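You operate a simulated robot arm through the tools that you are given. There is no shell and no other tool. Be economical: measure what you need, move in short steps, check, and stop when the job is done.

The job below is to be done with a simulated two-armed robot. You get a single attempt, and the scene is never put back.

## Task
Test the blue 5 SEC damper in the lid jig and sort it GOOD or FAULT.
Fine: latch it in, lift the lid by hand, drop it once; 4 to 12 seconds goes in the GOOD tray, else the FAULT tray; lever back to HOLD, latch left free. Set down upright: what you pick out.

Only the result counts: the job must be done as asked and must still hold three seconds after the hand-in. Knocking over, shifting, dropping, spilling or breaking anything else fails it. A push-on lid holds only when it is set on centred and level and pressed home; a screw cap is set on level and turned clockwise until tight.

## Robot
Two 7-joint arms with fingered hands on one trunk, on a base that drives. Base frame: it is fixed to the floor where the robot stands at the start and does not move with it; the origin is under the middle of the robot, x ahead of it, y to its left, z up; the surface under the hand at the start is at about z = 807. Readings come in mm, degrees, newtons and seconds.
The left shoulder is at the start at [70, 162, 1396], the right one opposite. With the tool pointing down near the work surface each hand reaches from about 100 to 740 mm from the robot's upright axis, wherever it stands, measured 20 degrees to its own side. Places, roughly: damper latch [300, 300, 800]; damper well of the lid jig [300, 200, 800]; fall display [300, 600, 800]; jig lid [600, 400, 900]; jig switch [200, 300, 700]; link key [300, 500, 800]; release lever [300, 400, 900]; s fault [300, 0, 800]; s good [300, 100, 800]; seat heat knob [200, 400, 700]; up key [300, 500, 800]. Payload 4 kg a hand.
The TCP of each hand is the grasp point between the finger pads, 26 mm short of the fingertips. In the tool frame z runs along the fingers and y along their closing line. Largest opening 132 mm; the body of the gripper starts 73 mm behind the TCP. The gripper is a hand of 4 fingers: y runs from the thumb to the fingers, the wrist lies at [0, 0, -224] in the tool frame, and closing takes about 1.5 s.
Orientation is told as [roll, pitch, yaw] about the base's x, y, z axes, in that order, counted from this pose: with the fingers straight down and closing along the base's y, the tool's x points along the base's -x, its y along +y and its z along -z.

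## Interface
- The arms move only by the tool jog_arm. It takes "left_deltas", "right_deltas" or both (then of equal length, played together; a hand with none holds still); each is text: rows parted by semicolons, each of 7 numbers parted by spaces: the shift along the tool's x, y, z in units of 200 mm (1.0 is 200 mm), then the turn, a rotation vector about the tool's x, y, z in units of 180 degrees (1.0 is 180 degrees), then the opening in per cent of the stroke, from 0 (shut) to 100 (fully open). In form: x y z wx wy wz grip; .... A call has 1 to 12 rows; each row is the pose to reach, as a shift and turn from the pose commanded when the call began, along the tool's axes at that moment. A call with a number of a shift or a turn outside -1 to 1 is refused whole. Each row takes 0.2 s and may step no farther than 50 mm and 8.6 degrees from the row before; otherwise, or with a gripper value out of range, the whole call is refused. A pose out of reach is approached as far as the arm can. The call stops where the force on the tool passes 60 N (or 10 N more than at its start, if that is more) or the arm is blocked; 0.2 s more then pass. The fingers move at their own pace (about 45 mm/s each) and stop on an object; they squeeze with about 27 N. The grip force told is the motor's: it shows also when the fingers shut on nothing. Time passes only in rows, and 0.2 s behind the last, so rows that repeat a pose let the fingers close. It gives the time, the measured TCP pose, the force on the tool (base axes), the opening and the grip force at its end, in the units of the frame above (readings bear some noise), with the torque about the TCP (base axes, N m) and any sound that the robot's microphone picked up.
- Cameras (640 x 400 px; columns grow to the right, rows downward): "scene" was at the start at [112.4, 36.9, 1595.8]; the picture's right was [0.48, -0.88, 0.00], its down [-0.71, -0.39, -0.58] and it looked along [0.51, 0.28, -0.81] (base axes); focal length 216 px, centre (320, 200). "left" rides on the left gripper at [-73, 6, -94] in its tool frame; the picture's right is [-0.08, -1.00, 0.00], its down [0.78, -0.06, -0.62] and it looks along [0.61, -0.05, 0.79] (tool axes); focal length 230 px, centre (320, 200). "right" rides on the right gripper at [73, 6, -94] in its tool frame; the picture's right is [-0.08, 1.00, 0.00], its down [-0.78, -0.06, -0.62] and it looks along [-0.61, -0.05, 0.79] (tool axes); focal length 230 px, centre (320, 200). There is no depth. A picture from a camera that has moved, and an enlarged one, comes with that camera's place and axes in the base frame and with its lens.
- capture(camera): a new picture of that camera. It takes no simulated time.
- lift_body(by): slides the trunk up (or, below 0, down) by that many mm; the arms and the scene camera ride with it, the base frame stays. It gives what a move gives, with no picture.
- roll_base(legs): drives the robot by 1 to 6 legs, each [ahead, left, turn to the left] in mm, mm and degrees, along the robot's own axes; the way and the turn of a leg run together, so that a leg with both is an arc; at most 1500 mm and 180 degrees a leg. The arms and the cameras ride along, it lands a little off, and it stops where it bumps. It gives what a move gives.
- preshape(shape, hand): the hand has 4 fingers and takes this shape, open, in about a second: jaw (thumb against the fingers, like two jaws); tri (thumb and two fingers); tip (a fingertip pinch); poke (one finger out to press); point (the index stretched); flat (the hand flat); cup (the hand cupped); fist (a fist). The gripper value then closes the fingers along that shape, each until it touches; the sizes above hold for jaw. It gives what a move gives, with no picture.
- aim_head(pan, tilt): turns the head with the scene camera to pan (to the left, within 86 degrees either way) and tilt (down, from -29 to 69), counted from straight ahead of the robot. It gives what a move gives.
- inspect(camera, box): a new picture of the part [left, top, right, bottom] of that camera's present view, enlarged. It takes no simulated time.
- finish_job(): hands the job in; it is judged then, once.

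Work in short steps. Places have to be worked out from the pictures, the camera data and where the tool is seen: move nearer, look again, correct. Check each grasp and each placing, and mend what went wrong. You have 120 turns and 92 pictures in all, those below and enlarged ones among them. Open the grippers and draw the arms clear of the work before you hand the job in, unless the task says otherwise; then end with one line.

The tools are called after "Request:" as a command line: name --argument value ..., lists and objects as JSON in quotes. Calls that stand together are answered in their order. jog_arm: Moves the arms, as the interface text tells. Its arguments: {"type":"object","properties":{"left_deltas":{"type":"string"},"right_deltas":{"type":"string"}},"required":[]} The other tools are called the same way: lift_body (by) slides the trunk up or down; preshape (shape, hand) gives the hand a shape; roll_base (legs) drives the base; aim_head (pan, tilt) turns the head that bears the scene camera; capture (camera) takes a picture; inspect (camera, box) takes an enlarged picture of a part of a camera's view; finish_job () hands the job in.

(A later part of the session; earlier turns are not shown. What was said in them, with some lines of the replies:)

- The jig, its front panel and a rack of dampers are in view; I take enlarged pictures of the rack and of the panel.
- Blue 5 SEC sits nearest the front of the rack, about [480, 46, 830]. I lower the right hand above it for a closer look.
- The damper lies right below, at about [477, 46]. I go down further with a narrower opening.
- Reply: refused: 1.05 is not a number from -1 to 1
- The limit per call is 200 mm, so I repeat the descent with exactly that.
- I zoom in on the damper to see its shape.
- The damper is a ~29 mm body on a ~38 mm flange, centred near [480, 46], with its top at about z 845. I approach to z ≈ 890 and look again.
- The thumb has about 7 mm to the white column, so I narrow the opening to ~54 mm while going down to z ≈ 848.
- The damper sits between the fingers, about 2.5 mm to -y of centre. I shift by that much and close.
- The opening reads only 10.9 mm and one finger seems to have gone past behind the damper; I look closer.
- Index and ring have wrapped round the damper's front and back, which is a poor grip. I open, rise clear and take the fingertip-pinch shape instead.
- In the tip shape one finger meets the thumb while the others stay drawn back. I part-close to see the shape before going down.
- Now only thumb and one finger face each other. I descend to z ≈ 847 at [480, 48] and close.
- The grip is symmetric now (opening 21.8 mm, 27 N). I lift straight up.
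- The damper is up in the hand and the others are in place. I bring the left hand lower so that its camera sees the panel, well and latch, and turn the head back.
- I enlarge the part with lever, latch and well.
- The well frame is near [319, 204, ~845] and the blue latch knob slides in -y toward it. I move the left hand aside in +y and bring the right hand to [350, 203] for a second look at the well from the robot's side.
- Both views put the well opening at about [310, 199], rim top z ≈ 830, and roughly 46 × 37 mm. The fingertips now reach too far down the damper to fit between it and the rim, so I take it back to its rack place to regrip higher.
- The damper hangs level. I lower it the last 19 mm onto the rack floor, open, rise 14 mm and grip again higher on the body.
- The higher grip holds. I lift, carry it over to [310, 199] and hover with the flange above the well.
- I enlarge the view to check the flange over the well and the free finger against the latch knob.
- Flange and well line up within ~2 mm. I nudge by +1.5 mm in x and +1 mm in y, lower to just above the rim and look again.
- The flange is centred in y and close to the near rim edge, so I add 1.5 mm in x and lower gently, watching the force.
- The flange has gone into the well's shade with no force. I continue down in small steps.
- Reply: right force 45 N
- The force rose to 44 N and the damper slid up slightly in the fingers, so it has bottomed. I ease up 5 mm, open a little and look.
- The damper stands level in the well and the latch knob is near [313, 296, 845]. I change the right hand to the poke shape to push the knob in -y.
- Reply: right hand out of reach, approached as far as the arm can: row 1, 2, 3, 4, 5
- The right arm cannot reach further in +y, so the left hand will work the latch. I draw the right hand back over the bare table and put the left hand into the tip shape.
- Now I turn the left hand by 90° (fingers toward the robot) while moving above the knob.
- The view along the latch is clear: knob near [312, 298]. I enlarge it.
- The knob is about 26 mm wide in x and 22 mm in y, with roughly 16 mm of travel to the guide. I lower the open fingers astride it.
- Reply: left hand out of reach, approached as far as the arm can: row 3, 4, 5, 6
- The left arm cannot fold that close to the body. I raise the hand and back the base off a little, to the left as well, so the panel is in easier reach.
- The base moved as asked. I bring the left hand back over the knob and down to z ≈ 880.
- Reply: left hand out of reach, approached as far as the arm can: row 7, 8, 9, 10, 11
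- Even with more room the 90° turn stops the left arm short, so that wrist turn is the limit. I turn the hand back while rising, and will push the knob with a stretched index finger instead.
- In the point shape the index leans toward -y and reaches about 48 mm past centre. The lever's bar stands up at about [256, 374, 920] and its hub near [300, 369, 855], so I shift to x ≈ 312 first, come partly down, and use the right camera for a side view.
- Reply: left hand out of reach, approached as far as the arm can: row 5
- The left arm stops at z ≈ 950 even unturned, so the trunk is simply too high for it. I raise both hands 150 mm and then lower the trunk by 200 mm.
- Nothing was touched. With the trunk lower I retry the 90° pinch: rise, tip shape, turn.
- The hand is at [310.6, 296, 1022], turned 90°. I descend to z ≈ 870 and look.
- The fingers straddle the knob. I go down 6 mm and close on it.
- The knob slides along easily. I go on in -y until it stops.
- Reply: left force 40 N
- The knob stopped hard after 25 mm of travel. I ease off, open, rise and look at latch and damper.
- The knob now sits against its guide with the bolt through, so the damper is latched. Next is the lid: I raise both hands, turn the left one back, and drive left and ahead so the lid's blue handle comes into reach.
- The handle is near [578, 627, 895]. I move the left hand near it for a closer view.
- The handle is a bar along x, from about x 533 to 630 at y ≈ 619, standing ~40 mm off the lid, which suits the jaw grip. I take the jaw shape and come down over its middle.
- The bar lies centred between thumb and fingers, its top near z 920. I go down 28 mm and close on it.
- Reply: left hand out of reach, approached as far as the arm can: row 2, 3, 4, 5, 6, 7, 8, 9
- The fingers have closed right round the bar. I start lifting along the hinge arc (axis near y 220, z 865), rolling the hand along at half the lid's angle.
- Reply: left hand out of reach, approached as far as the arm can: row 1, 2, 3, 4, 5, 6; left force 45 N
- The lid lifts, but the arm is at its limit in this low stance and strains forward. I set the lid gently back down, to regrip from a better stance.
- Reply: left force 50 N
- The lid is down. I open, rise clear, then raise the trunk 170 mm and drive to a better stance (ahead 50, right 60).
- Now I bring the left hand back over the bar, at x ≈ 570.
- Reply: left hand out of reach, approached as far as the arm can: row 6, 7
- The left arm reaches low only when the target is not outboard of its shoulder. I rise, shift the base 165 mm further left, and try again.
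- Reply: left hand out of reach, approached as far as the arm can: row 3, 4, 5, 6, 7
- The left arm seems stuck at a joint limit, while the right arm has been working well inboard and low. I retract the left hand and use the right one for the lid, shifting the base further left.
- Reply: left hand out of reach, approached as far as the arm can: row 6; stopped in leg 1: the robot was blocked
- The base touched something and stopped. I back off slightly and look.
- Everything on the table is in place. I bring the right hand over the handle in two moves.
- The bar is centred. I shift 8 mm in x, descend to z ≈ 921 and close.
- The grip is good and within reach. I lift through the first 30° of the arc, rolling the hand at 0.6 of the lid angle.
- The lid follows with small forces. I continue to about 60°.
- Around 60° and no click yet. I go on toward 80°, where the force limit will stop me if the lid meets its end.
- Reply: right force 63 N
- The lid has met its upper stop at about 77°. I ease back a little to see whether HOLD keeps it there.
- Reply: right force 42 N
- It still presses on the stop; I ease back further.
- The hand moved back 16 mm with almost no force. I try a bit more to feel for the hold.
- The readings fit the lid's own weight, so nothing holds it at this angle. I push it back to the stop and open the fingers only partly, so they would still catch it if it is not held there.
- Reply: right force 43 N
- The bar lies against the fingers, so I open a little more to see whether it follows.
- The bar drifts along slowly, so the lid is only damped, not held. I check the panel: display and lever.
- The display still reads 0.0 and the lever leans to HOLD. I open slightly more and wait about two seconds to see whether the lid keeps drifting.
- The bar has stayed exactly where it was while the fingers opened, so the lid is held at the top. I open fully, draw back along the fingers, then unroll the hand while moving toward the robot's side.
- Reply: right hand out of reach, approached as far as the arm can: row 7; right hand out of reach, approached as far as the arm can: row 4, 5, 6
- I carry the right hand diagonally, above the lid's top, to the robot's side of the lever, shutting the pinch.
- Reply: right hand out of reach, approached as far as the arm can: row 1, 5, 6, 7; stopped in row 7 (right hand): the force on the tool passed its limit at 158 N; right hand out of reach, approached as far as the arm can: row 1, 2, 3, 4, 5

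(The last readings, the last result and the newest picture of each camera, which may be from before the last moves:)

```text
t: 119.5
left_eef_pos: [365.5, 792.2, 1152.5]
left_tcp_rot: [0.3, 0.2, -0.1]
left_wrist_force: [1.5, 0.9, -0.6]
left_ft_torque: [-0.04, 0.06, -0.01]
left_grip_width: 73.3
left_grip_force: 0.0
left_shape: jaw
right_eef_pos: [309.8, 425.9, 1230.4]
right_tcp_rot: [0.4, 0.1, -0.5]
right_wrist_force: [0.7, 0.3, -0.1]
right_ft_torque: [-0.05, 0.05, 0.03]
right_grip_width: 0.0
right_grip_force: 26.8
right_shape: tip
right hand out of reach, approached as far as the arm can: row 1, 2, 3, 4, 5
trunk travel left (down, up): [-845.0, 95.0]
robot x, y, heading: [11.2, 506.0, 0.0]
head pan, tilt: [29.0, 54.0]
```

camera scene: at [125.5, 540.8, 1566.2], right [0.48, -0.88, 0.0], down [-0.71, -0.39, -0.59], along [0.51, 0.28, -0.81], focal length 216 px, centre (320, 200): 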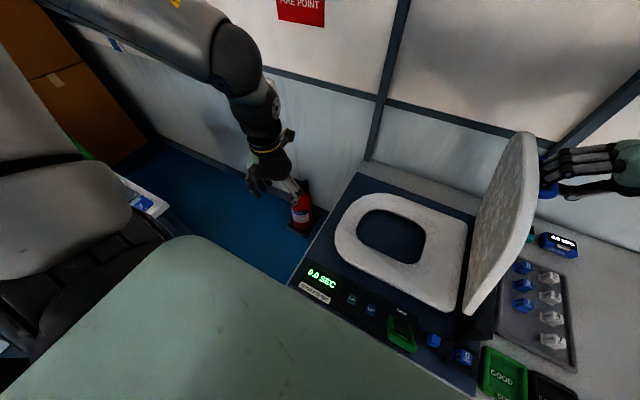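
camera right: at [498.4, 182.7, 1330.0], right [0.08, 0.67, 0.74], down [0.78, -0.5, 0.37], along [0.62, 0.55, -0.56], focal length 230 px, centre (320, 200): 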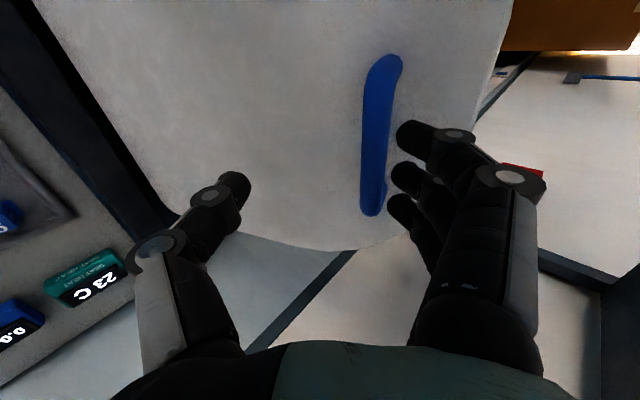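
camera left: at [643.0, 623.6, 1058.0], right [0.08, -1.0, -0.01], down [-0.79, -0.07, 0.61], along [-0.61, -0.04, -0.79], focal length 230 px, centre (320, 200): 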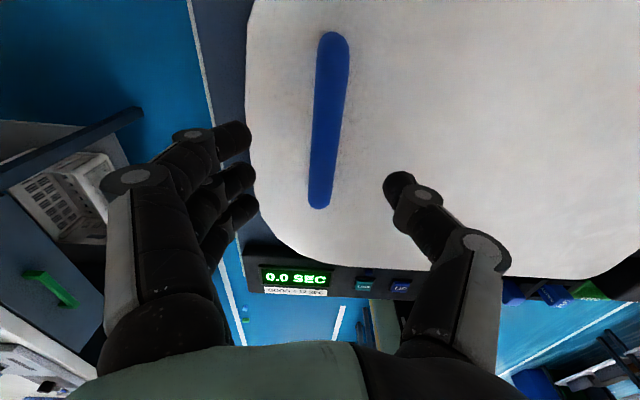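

A contact stopped that move, most likely against the robot's own body, as the lever is too close from here. I back the base off by 200 mm, 100 mm to the right, and check the scene.

Request:
roll_base --legs '[[-200, 0, 0], [0, -100, 0]]'

Request:
capture --camera "scene"

```text
t: 121.8
left_eef_pos: [156.4, 690.3, 1155.4]
left_tcp_rot: [0.4, -0.2, 0.0]
left_wrist_force: [-0.5, 0.0, 0.1]
left_ft_torque: [-0.03, 0.0, -0.01]
left_grip_width: 73.4
left_grip_force: 0.0
left_shape: jaw
right_eef_pos: [102.7, 324.9, 1231.7]
right_tcp_rot: [0.2, -0.2, -0.3]
right_wrist_force: [0.1, 0.5, -0.3]
right_ft_torque: [-0.02, 0.01, 0.01]
right_grip_width: 0.2
right_grip_force: 27.2
right_shape: tip
trunk travel left (down, up): [-845.0, 95.0]
robot x, y, heading: [-186.5, 404.4, -0.1]
head pan, tilt: [29.0, 54.0]
```

```text
13 pictures are left
camera scene: at [-78.5, 446.2, 1566.2], right [0.48, -0.88, 0.0], down [-0.71, -0.39, -0.59], along [0.51, 0.28, -0.81], focal length 216 px, centre (320, 200)
```

scene: 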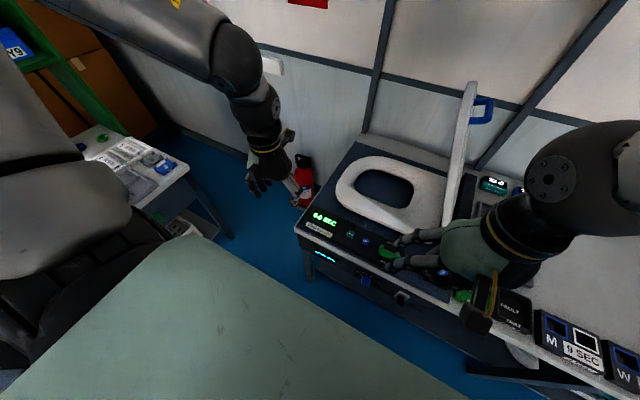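

The lid is still up. I bring the shut pinch down on the robot's side of the lever bar, at about [200, 365, 925].

Request:
jog_arm --right_deltas "-0.1 0.04 0.2 0 0 0 0; -0.2 0.08 0.4 0 0 0 0; -0.3 0.12 0.6 0 0 0 0; -0.4 0.16 0.8 0 0 0 0; -0.47 0.2 1.0 0 0 0 0"

Request:
jog_arm --right_deltas "0 0 0.2 0 0 0 0; 0 0 0.4 0 0 0 0; 0 0 0.53 0 0 0 0; 0 0 0.53 0 0 0 0"

Request:
capture --camera "right"

```text
t: 123.0
left_eef_pos: [158.7, 687.9, 1154.2]
left_tcp_rot: [0.3, 0.0, 0.0]
left_wrist_force: [0.1, 0.6, -0.2]
left_ft_torque: [-0.02, 0.02, 0.0]
left_grip_width: 73.1
left_grip_force: 0.1
left_shape: jaw
right_eef_pos: [200.7, 364.1, 1032.3]
right_tcp_rot: [0.4, 0.0, -0.3]
right_wrist_force: [0.2, 0.1, -0.9]
right_ft_torque: [-0.04, 0.02, -0.02]
right_grip_width: 0.1
right_grip_force: 27.0
right_shape: tip
trunk travel left (down, up): [-845.0, 95.0]
robot x, y, heading: [-191.1, 404.1, -0.3]
head pan, tilt: [29.0, 54.0]
```

```text
t: 124.0
left_eef_pos: [157.5, 687.0, 1155.6]
left_tcp_rot: [0.5, -0.1, 0.1]
left_wrist_force: [0.7, -0.2, -1.5]
left_ft_torque: [0.0, 0.01, -0.01]
left_grip_width: 73.4
left_grip_force: 0.0
left_shape: jaw
right_eef_pos: [198.0, 362.3, 925.4]
right_tcp_rot: [0.4, 0.0, -0.4]
right_wrist_force: [0.5, 0.5, 0.1]
right_ft_torque: [-0.01, -0.05, 0.01]
right_grip_width: 0.1
right_grip_force: 27.4
right_shape: tip
trunk travel left (down, up): [-845.0, 95.0]
robot x, y, heading: [-189.5, 407.0, -0.0]
head pan, tilt: [29.0, 54.0]
```

```text
12 pictures are left
camera right: at [124.2, 368.0, 1020.4], right [0.08, 1.0, 0.01], down [0.78, -0.07, 0.62], along [0.62, -0.04, -0.79], focal length 230 px, centre (320, 200)
```

right: 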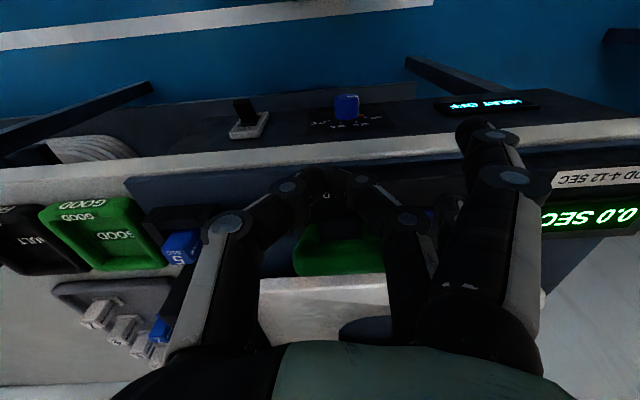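

The bar is right beyond the fingers. I push it over in +x toward DROP and pull straight back, clear of the falling lid.

Request:
jog_arm --right_deltas "-0.125 0 0 0 0 0 0; -0.22 0 0 0 0 0 0; -0.3 0 0 0 0 0 0; -0.38 0 0 0 0 0 0; -0.46 0 0 0 0 0 0; -0.53 0 0 0 0 0 0; -0.6 0 0 0 0 0 0; -0.6 0 0 0 0 0 0; -0.4 0 0 0 0 0 0; -0.2 0 0 0 0 0 0; 0 0 0 0 0 0 0"

```text
t: 126.4
left_eef_pos: [157.0, 686.2, 1155.7]
left_tcp_rot: [0.5, -0.1, -0.1]
left_wrist_force: [0.5, -0.7, 0.4]
left_ft_torque: [0.02, 0.0, 0.03]
left_grip_width: 73.0
left_grip_force: 0.1
left_shape: jaw
right_eef_pos: [197.0, 361.7, 927.6]
right_tcp_rot: [0.5, -0.1, -0.4]
right_wrist_force: [0.1, -0.2, 0.3]
right_ft_torque: [0.01, -0.01, -0.01]
right_grip_width: 0.2
right_grip_force: 27.2
right_shape: tip
trunk travel left (down, up): [-845.0, 95.0]
robot x, y, heading: [-190.8, 403.0, 0.0]
head pan, tilt: [29.0, 54.0]
```

I look at the scene to see whether the lever went over and the lid is falling.

Request:
capture --camera "scene"

```text
11 pictures are left
camera scene: at [-78.5, 441.2, 1566.3], right [0.48, -0.88, 0.0], down [-0.71, -0.39, -0.59], along [0.51, 0.28, -0.81], focal length 216 px, centre (320, 200)
```

scene: 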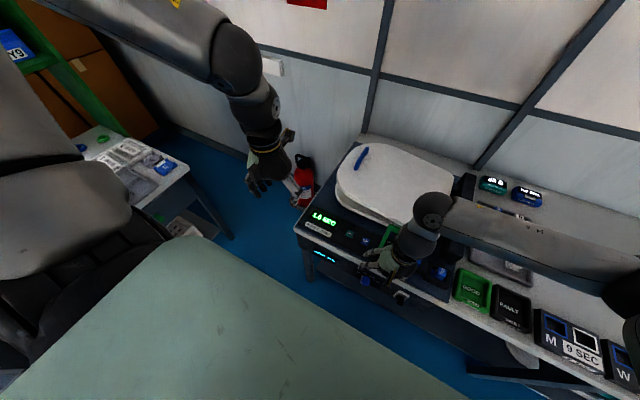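

The lid is already down. I read the displays, both on the panel and the LID FALL box.

Request:
inspect --camera "scene" --box '[295, 195, 425, 285]'

Request:
inspect --camera "scene" --box '[460, 160, 560, 230]'

```text
4.44 times, centred on (360, 240) of scene
camera zoom: at [-78.5, 441.2, 1566.3], right [0.48, -0.88, 0.0], down [-0.71, -0.39, -0.59], along [0.51, 0.28, -0.81], focal length 961 px, centre (142, 22)
```

zoom: 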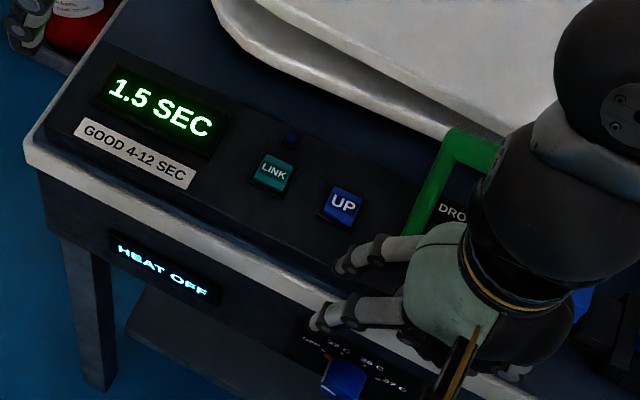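

```text
5.71 times, centred on (510, 195) of scene
camera zoom: at [-78.5, 441.2, 1566.3], right [0.48, -0.88, 0.0], down [-0.71, -0.39, -0.59], along [0.51, 0.28, -0.81], focal length 1236 px, centre (-766, 229)
```

zoom: 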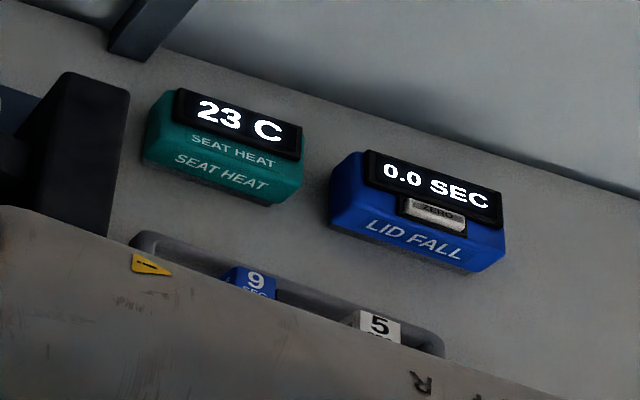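

The display shows 1.5 s, but the lid may still be coming down in its last degrees. I wait a few seconds and read again.

Request:
jog_arm --right_deltas "0 0 0 0 0 0 0; 0 0 0 0 0 0 0; 0 0 0 0 0 0 0; 0 0 0 0 0 0 0; 0 0 0 0 0 0 0; 0 0 0 0 0 0 0; 0 0 0 0 0 0 0; 0 0 0 0 0 0 0; 0 0 0 0 0 0 0; 0 0 0 0 0 0 0; 0 0 0 0 0 0 0; 0 0 0 0 0 0 0"

Request:
jog_arm --right_deltas "0 0 0 0 0 0 0; 0 0 0 0 0 0 0; 0 0 0 0 0 0 0; 0 0 0 0 0 0 0; 0 0 0 0 0 0 0; 0 0 0 0 0 0 0; 0 0 0 0 0 0 0; 0 0 0 0 0 0 0; 0 0 0 0 0 0 0; 0 0 0 0 0 0 0; 0 0 0 0 0 0 0; 0 0 0 0 0 0 0"

Request:
inspect --camera "scene" --box '[295, 140, 475, 290]'

```text
t: 129.0
left_eef_pos: [157.0, 686.6, 1155.9]
left_tcp_rot: [0.5, 0.0, 0.0]
left_wrist_force: [-0.5, -0.2, -0.9]
left_ft_torque: [0.03, 0.03, 0.01]
left_grip_width: 73.2
left_grip_force: 0.0
left_shape: jaw
right_eef_pos: [197.9, 362.1, 927.5]
right_tcp_rot: [0.5, -0.1, -0.3]
right_wrist_force: [0.0, 0.4, 0.0]
right_ft_torque: [-0.01, -0.01, 0.02]
right_grip_width: 0.0
right_grip_force: 27.4
right_shape: tip
trunk travel left (down, up): [-845.0, 95.0]
robot x, y, heading: [-193.1, 402.3, -0.2]
head pan, tilt: [29.0, 54.0]
```

```text
t: 131.6
left_eef_pos: [157.6, 686.4, 1154.9]
left_tcp_rot: [0.5, -0.2, -0.1]
left_wrist_force: [-0.4, -0.1, -0.2]
left_ft_torque: [-0.01, 0.0, -0.02]
left_grip_width: 73.2
left_grip_force: 0.1
left_shape: jaw
right_eef_pos: [196.5, 361.6, 925.8]
right_tcp_rot: [0.5, -0.2, -0.2]
right_wrist_force: [-1.4, 0.6, -1.0]
right_ft_torque: [-0.02, -0.02, 0.0]
right_grip_width: 0.0
right_grip_force: 26.9
right_shape: tip
trunk travel left (down, up): [-845.0, 95.0]
robot x, y, heading: [-190.5, 403.3, -0.3]
head pan, tilt: [29.0, 54.0]
```

```text
2.67 times, centred on (385, 215) of scene
camera zoom: at [-77.7, 440.9, 1566.3], right [0.48, -0.88, 0.0], down [-0.71, -0.39, -0.59], along [0.51, 0.28, -0.81], focal length 577 px, centre (147, 160)
```

zoom: 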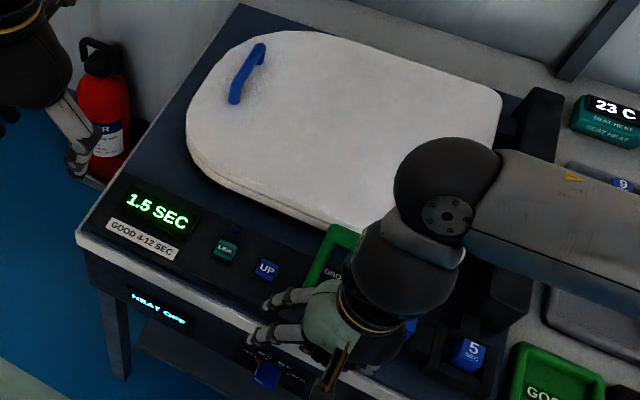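

It stays at 1.5 s with the lid fully closed: outside 4–12, so the damper is FAULT. Now I bring the hand over to the far side of the lever and push it back toward HOLD.

Request:
jog_arm --right_deltas "0 0 -0.2 0 0 0 0; 0 0 -0.4 0 0 0 0; -0.22 0 -0.4 0 0 0 0; -0.44 0 -0.4 0 0 0 0; -0.66 0 -0.4 0 0 0 0; -0.88 0 -0.4 0 0 0 0; -0.99 0 -0.4 0 0 0 0; -0.99 0 -0.2 0 0 0 0; -0.99 0 -0.01 0 0 0 0; -0.99 0 -0.01 0 0 0 0"

Request:
jog_arm --right_deltas "0.1 0 0 0 0 0 0; 0.2 0 0 0 0 0 0; 0.28 0 0 0 0 0 0; 0.36 0 0 0 0 0 0; 0.44 0 0 0 0 0 0; 0.52 0 0 0 0 0 0; 0.58 0 0 0 0 0 0; 0.63 0 0 0 0 0 0; 0.63 0 0 0 0 0 0"

```text
t: 133.8
left_eef_pos: [157.6, 686.0, 1154.7]
left_tcp_rot: [0.5, -0.1, 0.1]
left_wrist_force: [-0.5, 0.4, 0.2]
left_ft_torque: [0.02, -0.02, 0.01]
left_grip_width: 73.2
left_grip_force: 0.1
left_shape: jaw
right_eef_pos: [395.2, 362.9, 928.2]
right_tcp_rot: [0.5, -0.1, -0.3]
right_wrist_force: [0.3, -0.1, -0.2]
right_ft_torque: [-0.01, -0.03, 0.02]
right_grip_width: 0.0
right_grip_force: 26.8
right_shape: tip
trunk travel left (down, up): [-845.0, 95.0]
robot x, y, heading: [-190.2, 403.6, -0.1]
head pan, tilt: [29.0, 54.0]
```

```text
t: 135.8
left_eef_pos: [160.6, 688.3, 1154.9]
left_tcp_rot: [0.5, 0.0, -0.1]
left_wrist_force: [0.5, 0.1, 0.4]
left_ft_torque: [0.0, 0.03, 0.04]
left_grip_width: 73.2
left_grip_force: 0.0
left_shape: jaw
right_eef_pos: [274.8, 363.3, 929.8]
right_tcp_rot: [0.6, -0.4, -0.4]
right_wrist_force: [26.2, 6.7, 13.3]
right_ft_torque: [0.04, -0.32, 0.15]
right_grip_width: 0.0
right_grip_force: 26.6
right_shape: tip
trunk travel left (down, up): [-845.0, 95.0]
robot x, y, heading: [-186.7, 403.1, -0.1]
head pan, tilt: [29.0, 54.0]
```

The lever meets its HOLD stop. I rise, and turn the right hand by 90° above the latch to pinch the knob in x.

Request:
jog_arm --right_deltas "-0.04 0 0 0 0 0 0; -0.04 0 -0.2 0 0 0 0; -0.04 0 -0.4 0 0 0 0; -0.04 0 -0.6 0 0 0 0; -0.04 0 -0.75 0 0 0 0"

Request:
jog_arm --right_deltas "-0.013 -0.037 0 0 0 -0.0417 45; -0.026 -0.073 0 0 0 -0.0833 45; -0.039 -0.11 0 0 0 -0.125 45; -0.052 -0.147 0 0 0 -0.1667 45; -0.065 -0.183 0 0 0 -0.2083 45; -0.078 -0.22 0 0 0 -0.25 45; -0.09 -0.257 0 0 0 -0.2917 45; -0.103 -0.293 0 0 0 -0.3333 45; -0.116 -0.33 0 0 0 -0.375 45; -0.129 -0.367 0 0 0 -0.4167 45; -0.142 -0.403 0 0 0 -0.4583 45; -0.155 -0.44 0 0 0 -0.5 45"

```text
t: 137.0
left_eef_pos: [156.5, 686.2, 1155.5]
left_tcp_rot: [0.4, -0.2, -0.1]
left_wrist_force: [-0.1, -0.3, 0.4]
left_ft_torque: [0.0, -0.03, -0.01]
left_grip_width: 73.5
left_grip_force: 0.0
left_shape: jaw
right_eef_pos: [276.3, 357.6, 1079.7]
right_tcp_rot: [0.5, 0.0, -0.2]
right_wrist_force: [-0.2, 0.4, 0.3]
right_ft_torque: [-0.01, -0.02, -0.02]
right_grip_width: 0.0
right_grip_force: 27.1
right_shape: tip
trunk travel left (down, up): [-845.0, 95.0]
robot x, y, heading: [-190.7, 404.6, -0.1]
head pan, tilt: [29.0, 54.0]
```

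```text
t: 139.6
left_eef_pos: [157.0, 686.1, 1154.3]
left_tcp_rot: [0.6, -0.2, 0.1]
left_wrist_force: [0.5, 1.1, -0.4]
left_ft_torque: [0.0, 0.01, -0.03]
left_grip_width: 73.1
left_grip_force: 0.0
left_shape: jaw
right_eef_pos: [306.6, 272.9, 1078.4]
right_tcp_rot: [-0.1, -0.5, 89.8]
right_wrist_force: [-0.3, -1.1, 0.4]
right_ft_torque: [0.0, -0.02, 0.0]
right_grip_width: 58.7
right_grip_force: 0.0
right_shape: tip
trunk travel left (down, up): [-845.0, 95.0]
robot x, y, heading: [-191.7, 406.2, 0.0]
head pan, tilt: [29.0, 54.0]
```

The turn worked. I descend over the knob to z ≈ 880 and check.

Request:
jog_arm --right_deltas "0 -0.027 0.2 0 0 0 45; 0 -0.027 0.4 0 0 0 45; 0 -0.027 0.6 0 0 0 45; 0 -0.027 0.8 0 0 0 45; 0 -0.027 1.0 0 0 0 45; 0 -0.027 1.0 0 0 0 45"

Request:
capture --camera "right"

```text
t: 141.0
left_eef_pos: [158.3, 685.8, 1154.6]
left_tcp_rot: [0.5, 0.0, 0.0]
left_wrist_force: [0.3, 0.2, -0.5]
left_ft_torque: [0.03, 0.04, -0.02]
left_grip_width: 73.1
left_grip_force: 0.1
left_shape: jaw
right_eef_pos: [314.8, 275.1, 878.6]
right_tcp_rot: [-0.2, -0.4, 89.7]
right_wrist_force: [0.4, -0.1, 0.2]
right_ft_torque: [0.0, 0.01, 0.0]
right_grip_width: 58.9
right_grip_force: 0.0
right_shape: tip
trunk travel left (down, up): [-845.0, 95.0]
robot x, y, heading: [-189.3, 405.9, -0.2]
head pan, tilt: [29.0, 54.0]
```

```text
7 pictures are left
camera right: at [306.4, 201.3, 971.8], right [-1.0, 0.08, 0.0], down [0.06, 0.78, 0.62], along [0.05, 0.62, -0.78], focal length 230 px, centre (320, 200)
```

right: 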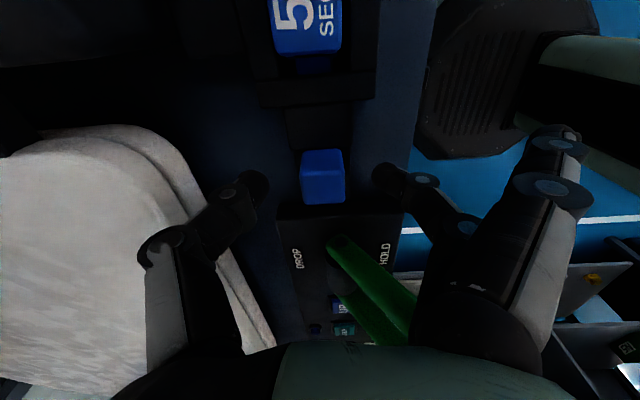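

The knob is centred and the lever clearly leans to HOLD. I go down, close on the knob, and pull it 26 mm in +y.

Request:
jog_arm --right_deltas "0 0 0.04 0 0 0 45; 0 0 0.08 0 0 0 45; 0 0 0.08 0 0 0 0; 0 0 0.08 0 0 0 0; 0 0 0.08 0 0 0 0; 0 0 0.08 0 0 0 0; 0 0 0.08 0 0 0 0; -0.03 0 0.08 0 0 0 0; -0.06 0 0.08 0 0 0 0; -0.09 0 0.08 0 0 0 0; -0.115 0 0.08 0 0 0 0; -0.13 0 0.08 0 0 0 0"

```text
t: 143.6
left_eef_pos: [157.8, 683.9, 1155.9]
left_tcp_rot: [0.6, 0.0, 0.0]
left_wrist_force: [0.0, -0.3, -0.3]
left_ft_torque: [0.02, -0.03, 0.02]
left_grip_width: 73.0
left_grip_force: 0.0
left_shape: jaw
right_eef_pos: [314.5, 295.3, 862.1]
right_tcp_rot: [0.0, -0.3, 89.5]
right_wrist_force: [0.9, -15.5, -2.4]
right_ft_torque: [-0.22, 0.04, 0.04]
right_grip_width: 20.4
right_grip_force: 27.0
right_shape: tip
trunk travel left (down, up): [-845.0, 95.0]
robot x, y, heading: [-190.5, 402.3, -0.2]
head pan, tilt: [29.0, 54.0]
```

The knob is back at its free end. I open, rise, and move over the damper with the hand still turned.

Request:
jog_arm --right_deltas "0.01 0 0 0 0 0 45; 0.01 0 0 0 0 0 45; 0.01 0 0 0 0 0 45; 0.01 0 0 0 0 0 45; 0.01 0 -0.2 0 0 0 45; 0.01 0 -0.4 0 0 0 45; 0.15 0 -0.4 0 0 0 45; 0.3 0 -0.4 0 0 0 45; 0.47 0.01 -0.4 0 0 0 45; 0.47 0.01 -0.2 0 0 0 45; 0.47 0.01 -0.09 0 0 0 45; 0.47 0.01 -0.09 0 0 0 45"

Request:
capture --camera "right"

```text
t: 146.2
left_eef_pos: [156.6, 686.6, 1156.3]
left_tcp_rot: [0.6, -0.1, 0.0]
left_wrist_force: [-0.9, -0.9, 0.5]
left_ft_torque: [0.02, 0.01, -0.01]
left_grip_width: 73.3
left_grip_force: 0.0
left_shape: jaw
right_eef_pos: [311.6, 205.7, 881.2]
right_tcp_rot: [-0.1, -0.5, 89.6]
right_wrist_force: [-0.3, 0.2, 0.1]
right_ft_torque: [-0.03, 0.0, 0.0]
right_grip_width: 58.7
right_grip_force: 0.1
right_shape: tip
trunk travel left (down, up): [-845.0, 95.0]
robot x, y, heading: [-191.1, 404.9, 0.1]
head pan, tilt: [29.0, 54.0]
```

```text
6 pictures are left
camera right: at [304.6, 131.5, 975.1], right [-1.0, 0.08, 0.0], down [0.06, 0.78, 0.62], along [0.05, 0.62, -0.78], focal length 230 px, centre (320, 200)
```

right: 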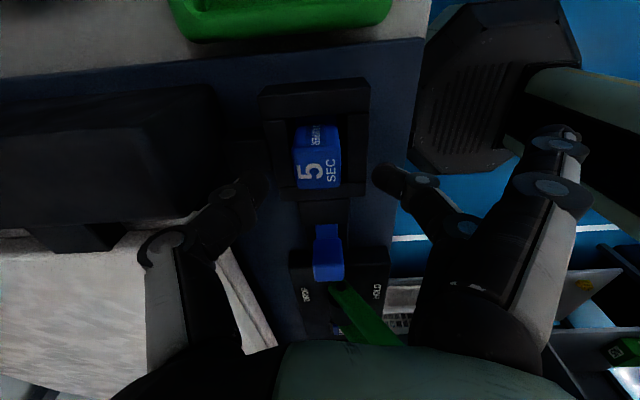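

The bolt is withdrawn and the damper stands free in the well, 3 mm to -y of the hand's centre. I correct, lower 9 mm, close and lift it.

Request:
jog_arm --right_deltas "0.015 0 0 0 0 0 40; 0.015 0 0.045 0 0 0 40; 0.015 0 0.05 0 0 0 0; 0.015 0 0.05 0 0 0 0; 0.015 0 0.05 0 0 0 0; 0.015 0 0.05 0 0 0 0; 0.015 0 0.05 0 0 0 0; 0.015 0 0.05 0 0 0 0"

Request:
jog_arm --right_deltas "0 0 -0.05 0 0 0 0; 0 0 -0.12 0 0 0 0; 0 0 -0.25 0 0 0 0; 0 0 -0.45 0 0 0 0; 0 0 -0.6 0 0 0 0"

Request:
capture --camera "right"

```text
t: 148.0
left_eef_pos: [156.6, 687.0, 1155.1]
left_tcp_rot: [0.5, -0.2, 0.0]
left_wrist_force: [0.0, 0.4, -0.4]
left_ft_torque: [-0.02, -0.01, -0.02]
left_grip_width: 73.2
left_grip_force: 0.0
left_shape: jaw
right_eef_pos: [311.5, 202.4, 870.3]
right_tcp_rot: [-0.1, -0.5, 89.7]
right_wrist_force: [0.0, 0.6, -0.3]
right_ft_torque: [-0.01, 0.01, -0.04]
right_grip_width: 22.3
right_grip_force: 27.4
right_shape: tip
trunk travel left (down, up): [-845.0, 95.0]
robot x, y, heading: [-191.2, 404.8, 0.1]
head pan, tilt: [29.0, 54.0]
```

```text
t: 149.2
left_eef_pos: [156.6, 686.6, 1155.2]
left_tcp_rot: [0.5, -0.1, 0.0]
left_wrist_force: [-0.2, -1.0, 0.4]
left_ft_torque: [0.0, 0.05, 0.02]
left_grip_width: 73.2
left_grip_force: 0.2
left_shape: jaw
right_eef_pos: [311.6, 200.5, 990.7]
right_tcp_rot: [-0.1, -0.4, 89.7]
right_wrist_force: [-0.1, -0.8, -0.2]
right_ft_torque: [0.02, 0.0, -0.03]
right_grip_width: 22.2
right_grip_force: 27.1
right_shape: tip
trunk travel left (down, up): [-845.0, 95.0]
robot x, y, heading: [-189.6, 403.3, -0.2]
head pan, tilt: [29.0, 54.0]
```

```text
5 pictures are left
camera right: at [304.9, 127.0, 1085.1], right [-1.0, 0.08, 0.0], down [0.06, 0.78, 0.62], along [0.05, 0.62, -0.78], focal length 230 px, centre (320, 200)
```

right: 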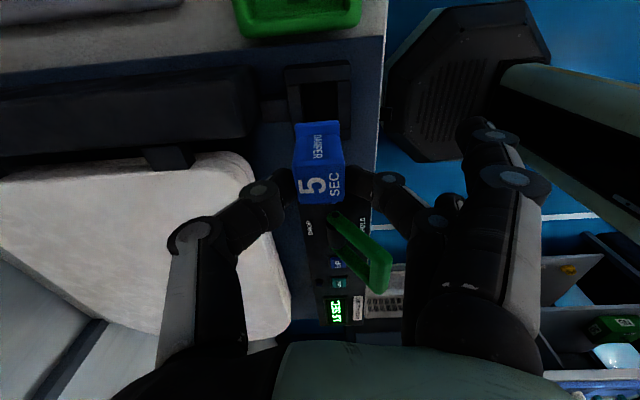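

The damper is held upright. The FAULT tray is around [320, -29]; I drive the base 230 mm to the right so the hand comes above it, and look.

Request:
roll_base --legs '[[0, -230, 0]]'

Request:
capture --camera "right"

```text
t: 151.0
left_eef_pos: [157.0, 458.8, 1155.8]
left_tcp_rot: [0.4, 0.0, -0.1]
left_wrist_force: [0.1, -0.4, 0.4]
left_ft_torque: [-0.02, -0.02, 0.01]
left_grip_width: 73.3
left_grip_force: 0.0
left_shape: jaw
right_eef_pos: [311.8, -27.2, 991.2]
right_tcp_rot: [-0.1, -0.4, 89.7]
right_wrist_force: [0.3, 0.3, -0.9]
right_ft_torque: [-0.02, -0.01, 0.0]
right_grip_width: 22.3
right_grip_force: 26.7
right_shape: tip
trunk travel left (down, up): [-845.0, 95.0]
robot x, y, heading: [-193.1, 172.6, -0.2]
head pan, tilt: [29.0, 54.0]
```

```text
4 pictures are left
camera right: at [304.8, -101.0, 1085.3], right [-1.0, 0.08, 0.0], down [0.06, 0.78, 0.62], along [0.05, 0.62, -0.78], focal length 230 px, centre (320, 200)
```

right: 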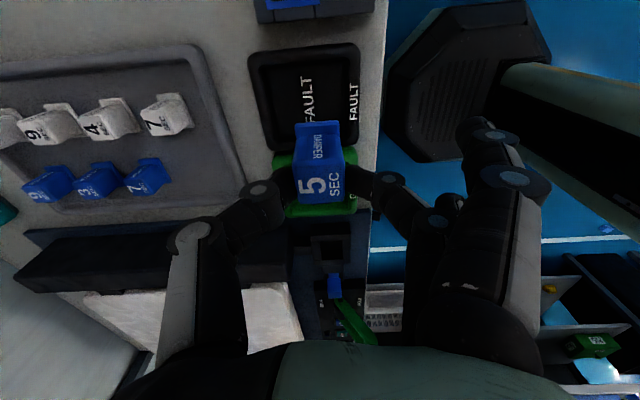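

The tray's inside centre is near [328, -28]. I shift there and lower to just above its floor.

Request:
jog_arm --right_deltas "0 -0.08 0 0 0 0 0; 0 -0.08 0.2 0 0 0 0; 0 -0.08 0.4 0 0 0 0; 0 -0.08 0.53 0 0 0 0; 0 -0.08 0.59 0 0 0 0; 0 -0.08 0.59 0 0 0 0"

Request:
jog_arm --right_deltas "0 0 0.01 0 0 0 0; 0 0 0.02 0 0 0 0; 0 0 0.03 0 0 0 0; 0 0 0.03 0 0 0 0"

```text
t: 152.4
left_eef_pos: [158.7, 457.5, 1155.6]
left_tcp_rot: [0.5, 0.1, -0.1]
left_wrist_force: [0.2, -0.5, 0.6]
left_ft_torque: [0.05, -0.01, -0.02]
left_grip_width: 73.1
left_grip_force: 0.1
left_shape: jaw
right_eef_pos: [328.7, -29.6, 871.3]
right_tcp_rot: [-0.1, -0.5, 89.7]
right_wrist_force: [-0.8, -0.3, -1.2]
right_ft_torque: [0.01, 0.01, 0.01]
right_grip_width: 22.3
right_grip_force: 27.1
right_shape: tip
trunk travel left (down, up): [-845.0, 95.0]
robot x, y, heading: [-190.8, 174.7, -0.1]
head pan, tilt: [29.0, 54.0]
```

```text
t: 153.4
left_eef_pos: [157.0, 457.1, 1154.9]
left_tcp_rot: [0.4, 0.0, -0.1]
left_wrist_force: [-0.4, 0.1, 0.1]
left_ft_torque: [0.02, -0.02, -0.04]
left_grip_width: 73.2
left_grip_force: 0.0
left_shape: jaw
right_eef_pos: [327.7, -29.8, 866.1]
right_tcp_rot: [-0.1, -0.6, 89.7]
right_wrist_force: [0.0, -0.2, -0.8]
right_ft_torque: [0.0, 0.01, 0.04]
right_grip_width: 21.9
right_grip_force: 27.3
right_shape: tip
trunk travel left (down, up): [-845.0, 95.0]
robot x, y, heading: [-192.0, 174.5, -0.2]
head pan, tilt: [29.0, 54.0]
```

No contact yet at z 866. I go on down in 1 mm rows.

Request:
jog_arm --right_deltas "0 0 0.007 0 0 0 0; 0 0 0.014 0 0 0 0; 0 0 0.02 0 0 0 0; 0 0 0.02 0 0 0 0"

```text
t: 154.4
left_eef_pos: [157.7, 456.4, 1155.2]
left_tcp_rot: [0.5, 0.0, 0.0]
left_wrist_force: [0.5, -0.3, 0.4]
left_ft_torque: [0.0, 0.03, -0.02]
left_grip_width: 73.5
left_grip_force: 0.0
left_shape: jaw
right_eef_pos: [328.1, -27.8, 862.6]
right_tcp_rot: [-0.1, -0.4, 89.7]
right_wrist_force: [-1.2, -0.7, -0.4]
right_ft_torque: [0.01, 0.02, 0.02]
right_grip_width: 22.1
right_grip_force: 27.2
right_shape: tip
trunk travel left (down, up): [-845.0, 95.0]
robot x, y, heading: [-192.7, 172.6, -0.5]
head pan, tilt: [29.0, 54.0]
```

Still free at 862.6; a few millimetres more.

Request:
jog_arm --right_deltas "0 0 0.007 0 0 0 0; 0 0 0.014 0 0 0 0; 0 0 0.02 0 0 0 0; 0 0 0.02 0 0 0 0"

```text
t: 155.4
left_eef_pos: [157.0, 456.2, 1155.9]
left_tcp_rot: [0.6, 0.0, -0.1]
left_wrist_force: [0.3, 0.0, 1.1]
left_ft_torque: [-0.04, 0.01, -0.02]
left_grip_width: 73.3
left_grip_force: 0.0
left_shape: jaw
right_eef_pos: [327.9, -28.4, 859.4]
right_tcp_rot: [-0.1, -0.5, 89.8]
right_wrist_force: [0.1, -0.3, 0.3]
right_ft_torque: [-0.02, 0.02, -0.01]
right_grip_width: 21.8
right_grip_force: 26.7
right_shape: tip
trunk travel left (down, up): [-845.0, 95.0]
robot x, y, heading: [-192.4, 175.4, -0.2]
head pan, tilt: [29.0, 54.0]
```

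Request:
jog_arm --right_deltas "0 0 0.008 0 0 0 0; 0 0 0.016 0 0 0 0; 0 0 0.024 0 0 0 0; 0 0 0.024 0 0 0 0"

```text
t: 156.4
left_eef_pos: [156.1, 457.6, 1155.8]
left_tcp_rot: [0.5, -0.1, -0.1]
left_wrist_force: [-0.1, 0.2, 0.6]
left_ft_torque: [0.01, 0.02, -0.02]
left_grip_width: 73.5
left_grip_force: 0.0
left_shape: jaw
right_eef_pos: [328.0, -27.1, 856.5]
right_tcp_rot: [-0.3, -0.5, 89.5]
right_wrist_force: [2.5, -2.7, 18.8]
right_ft_torque: [-0.08, -0.01, -0.02]
right_grip_width: 22.9
right_grip_force: 26.8
right_shape: tip
trunk travel left (down, up): [-845.0, 95.0]
robot x, y, heading: [-193.0, 173.2, -0.1]
head pan, tilt: [29.0, 54.0]
```

The damper now stands on the tray floor (19 N). I ease off a millimetre, open, rise straight up and look.

Request:
jog_arm --right_deltas "0 0 -0.007 0 0 0 0; 0 0 -0.007 0 0 0 35; 0 0 -0.007 0 0 0 35; 0 0 -0.007 0 0 0 35; 0 0 -0.007 0 0 0 35; 0 0 -0.1 0 0 0 35; 0 0 -0.3 0 0 0 35; 0 0 -0.5 0 0 0 35; 0 0 -0.7 0 0 0 35; 0 0 -0.9 0 0 0 35"

Request:
capture --camera "right"

```text
t: 158.6
left_eef_pos: [156.4, 457.6, 1154.7]
left_tcp_rot: [0.5, 0.0, -0.1]
left_wrist_force: [-0.8, 0.6, -0.5]
left_ft_torque: [-0.04, 0.0, 0.0]
left_grip_width: 73.2
left_grip_force: 0.1
left_shape: jaw
right_eef_pos: [326.2, -29.4, 1033.4]
right_tcp_rot: [-0.1, -0.4, 89.6]
right_wrist_force: [-0.4, 0.4, 0.4]
right_ft_torque: [0.01, -0.03, 0.01]
right_grip_width: 45.7
right_grip_force: 0.0
right_shape: tip
trunk travel left (down, up): [-845.0, 95.0]
robot x, y, heading: [-190.6, 177.9, -0.0]
head pan, tilt: [29.0, 54.0]
```

```text
3 pictures are left
camera right: at [318.5, -103.9, 1128.1], right [-1.0, 0.08, 0.0], down [0.07, 0.78, 0.62], along [0.05, 0.62, -0.78], focal length 230 px, centre (320, 200)
```

right: 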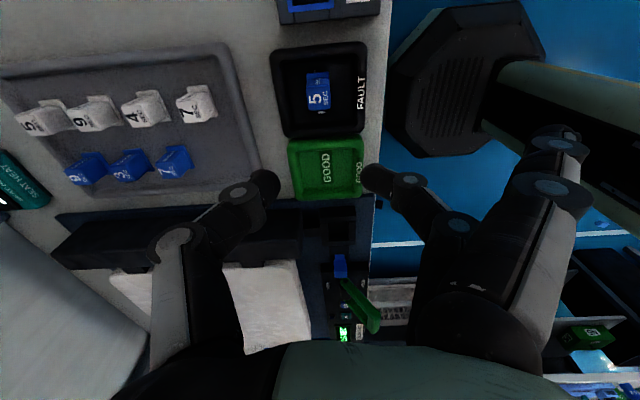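

The damper stands upright in the FAULT tray. I open the right hand, back the robot away from the table, and take a last look at the panel.

Request:
jog_arm --right_deltas "0 0 -0.1 0 0 0 100; 0 0 -0.2 0 0 0 100; 0 0 -0.3 0 0 0 100; 0 0 -0.3 0 0 0 100; 0 0 -0.3 0 0 0 100" --left_deltas "0 0 0 0 0 0 100; 0 0 0 0 0 0 100; 0 0 0 0 0 0 100; 0 0 0 0 0 0 100; 0 0 0 0 0 0 100"

Request:
roll_base --legs '[[-200, 0, 0]]'

Request:
capture --camera "scene"

```text
t: 159.8
left_eef_pos: [156.9, 456.3, 1155.8]
left_tcp_rot: [0.5, -0.1, -0.2]
left_wrist_force: [1.2, 0.4, -0.1]
left_ft_torque: [0.0, 0.0, -0.01]
left_grip_width: 131.8
left_grip_force: 0.1
left_shape: jaw
right_eef_pos: [326.9, -31.5, 1094.2]
right_tcp_rot: [-0.1, -0.4, 89.6]
right_wrist_force: [-1.0, 0.1, -0.3]
right_ft_torque: [0.02, 0.02, 0.01]
right_grip_width: 131.4
right_grip_force: 0.0
right_shape: tip
trunk travel left (down, up): [-845.0, 95.0]
robot x, y, heading: [-188.4, 175.1, -0.1]
head pan, tilt: [29.0, 54.0]
```

```text
t: 161.4
left_eef_pos: [-37.0, 457.0, 1154.6]
left_tcp_rot: [0.5, 0.1, -0.1]
left_wrist_force: [-0.6, -0.3, -0.2]
left_ft_torque: [-0.04, 0.04, -0.02]
left_grip_width: 132.0
left_grip_force: 0.0
left_shape: jaw
right_eef_pos: [132.4, -30.0, 1092.0]
right_tcp_rot: [0.1, -0.5, 89.6]
right_wrist_force: [0.3, -0.2, -0.6]
right_ft_torque: [0.02, 0.02, 0.02]
right_grip_width: 132.0
right_grip_force: 0.0
right_shape: tip
trunk travel left (down, up): [-845.0, 95.0]
robot x, y, heading: [-389.4, 175.4, -0.2]
head pan, tilt: [29.0, 54.0]
```

```text
2 pictures are left
camera scene: at [-271.2, 211.8, 1565.9], right [0.48, -0.88, 0.0], down [-0.71, -0.39, -0.59], along [0.51, 0.28, -0.81], focal length 216 px, centre (320, 200)
```

scene: 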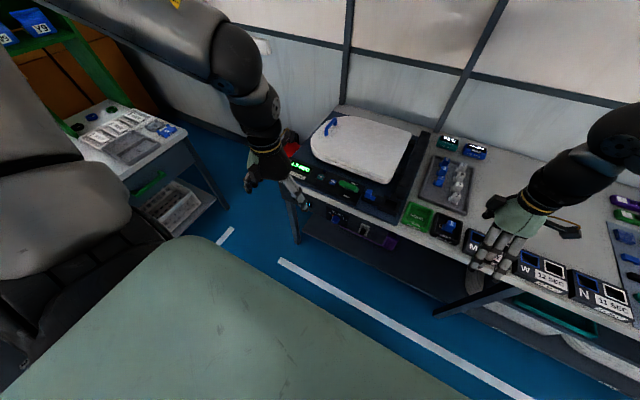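

Request:
inspect --camera "scene" --box '[280, 150, 500, 270]'

```text
2.91 times, centred on (390, 210) of scene
camera zoom: at [-271.2, 211.8, 1565.9], right [0.48, -0.88, 0.0], down [-0.71, -0.39, -0.59], along [0.51, 0.28, -0.81], focal length 629 px, centre (116, 171)
```

zoom: 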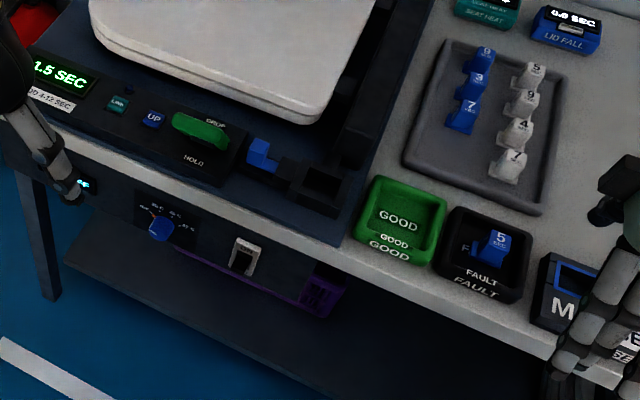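

All is as asked: lever at HOLD, latch drawn back, lid closed and the damper upright in FAULT, with both hands open and clear. I hand the job in.

Request:
finish_job

```text
The job is handed in.
```

The blue 5 SEC damper fell in 1.5 seconds on its one drop, outside 4 to 12, so it stands upright in the FAULT tray; the lever is back at HOLD and the latch is free.
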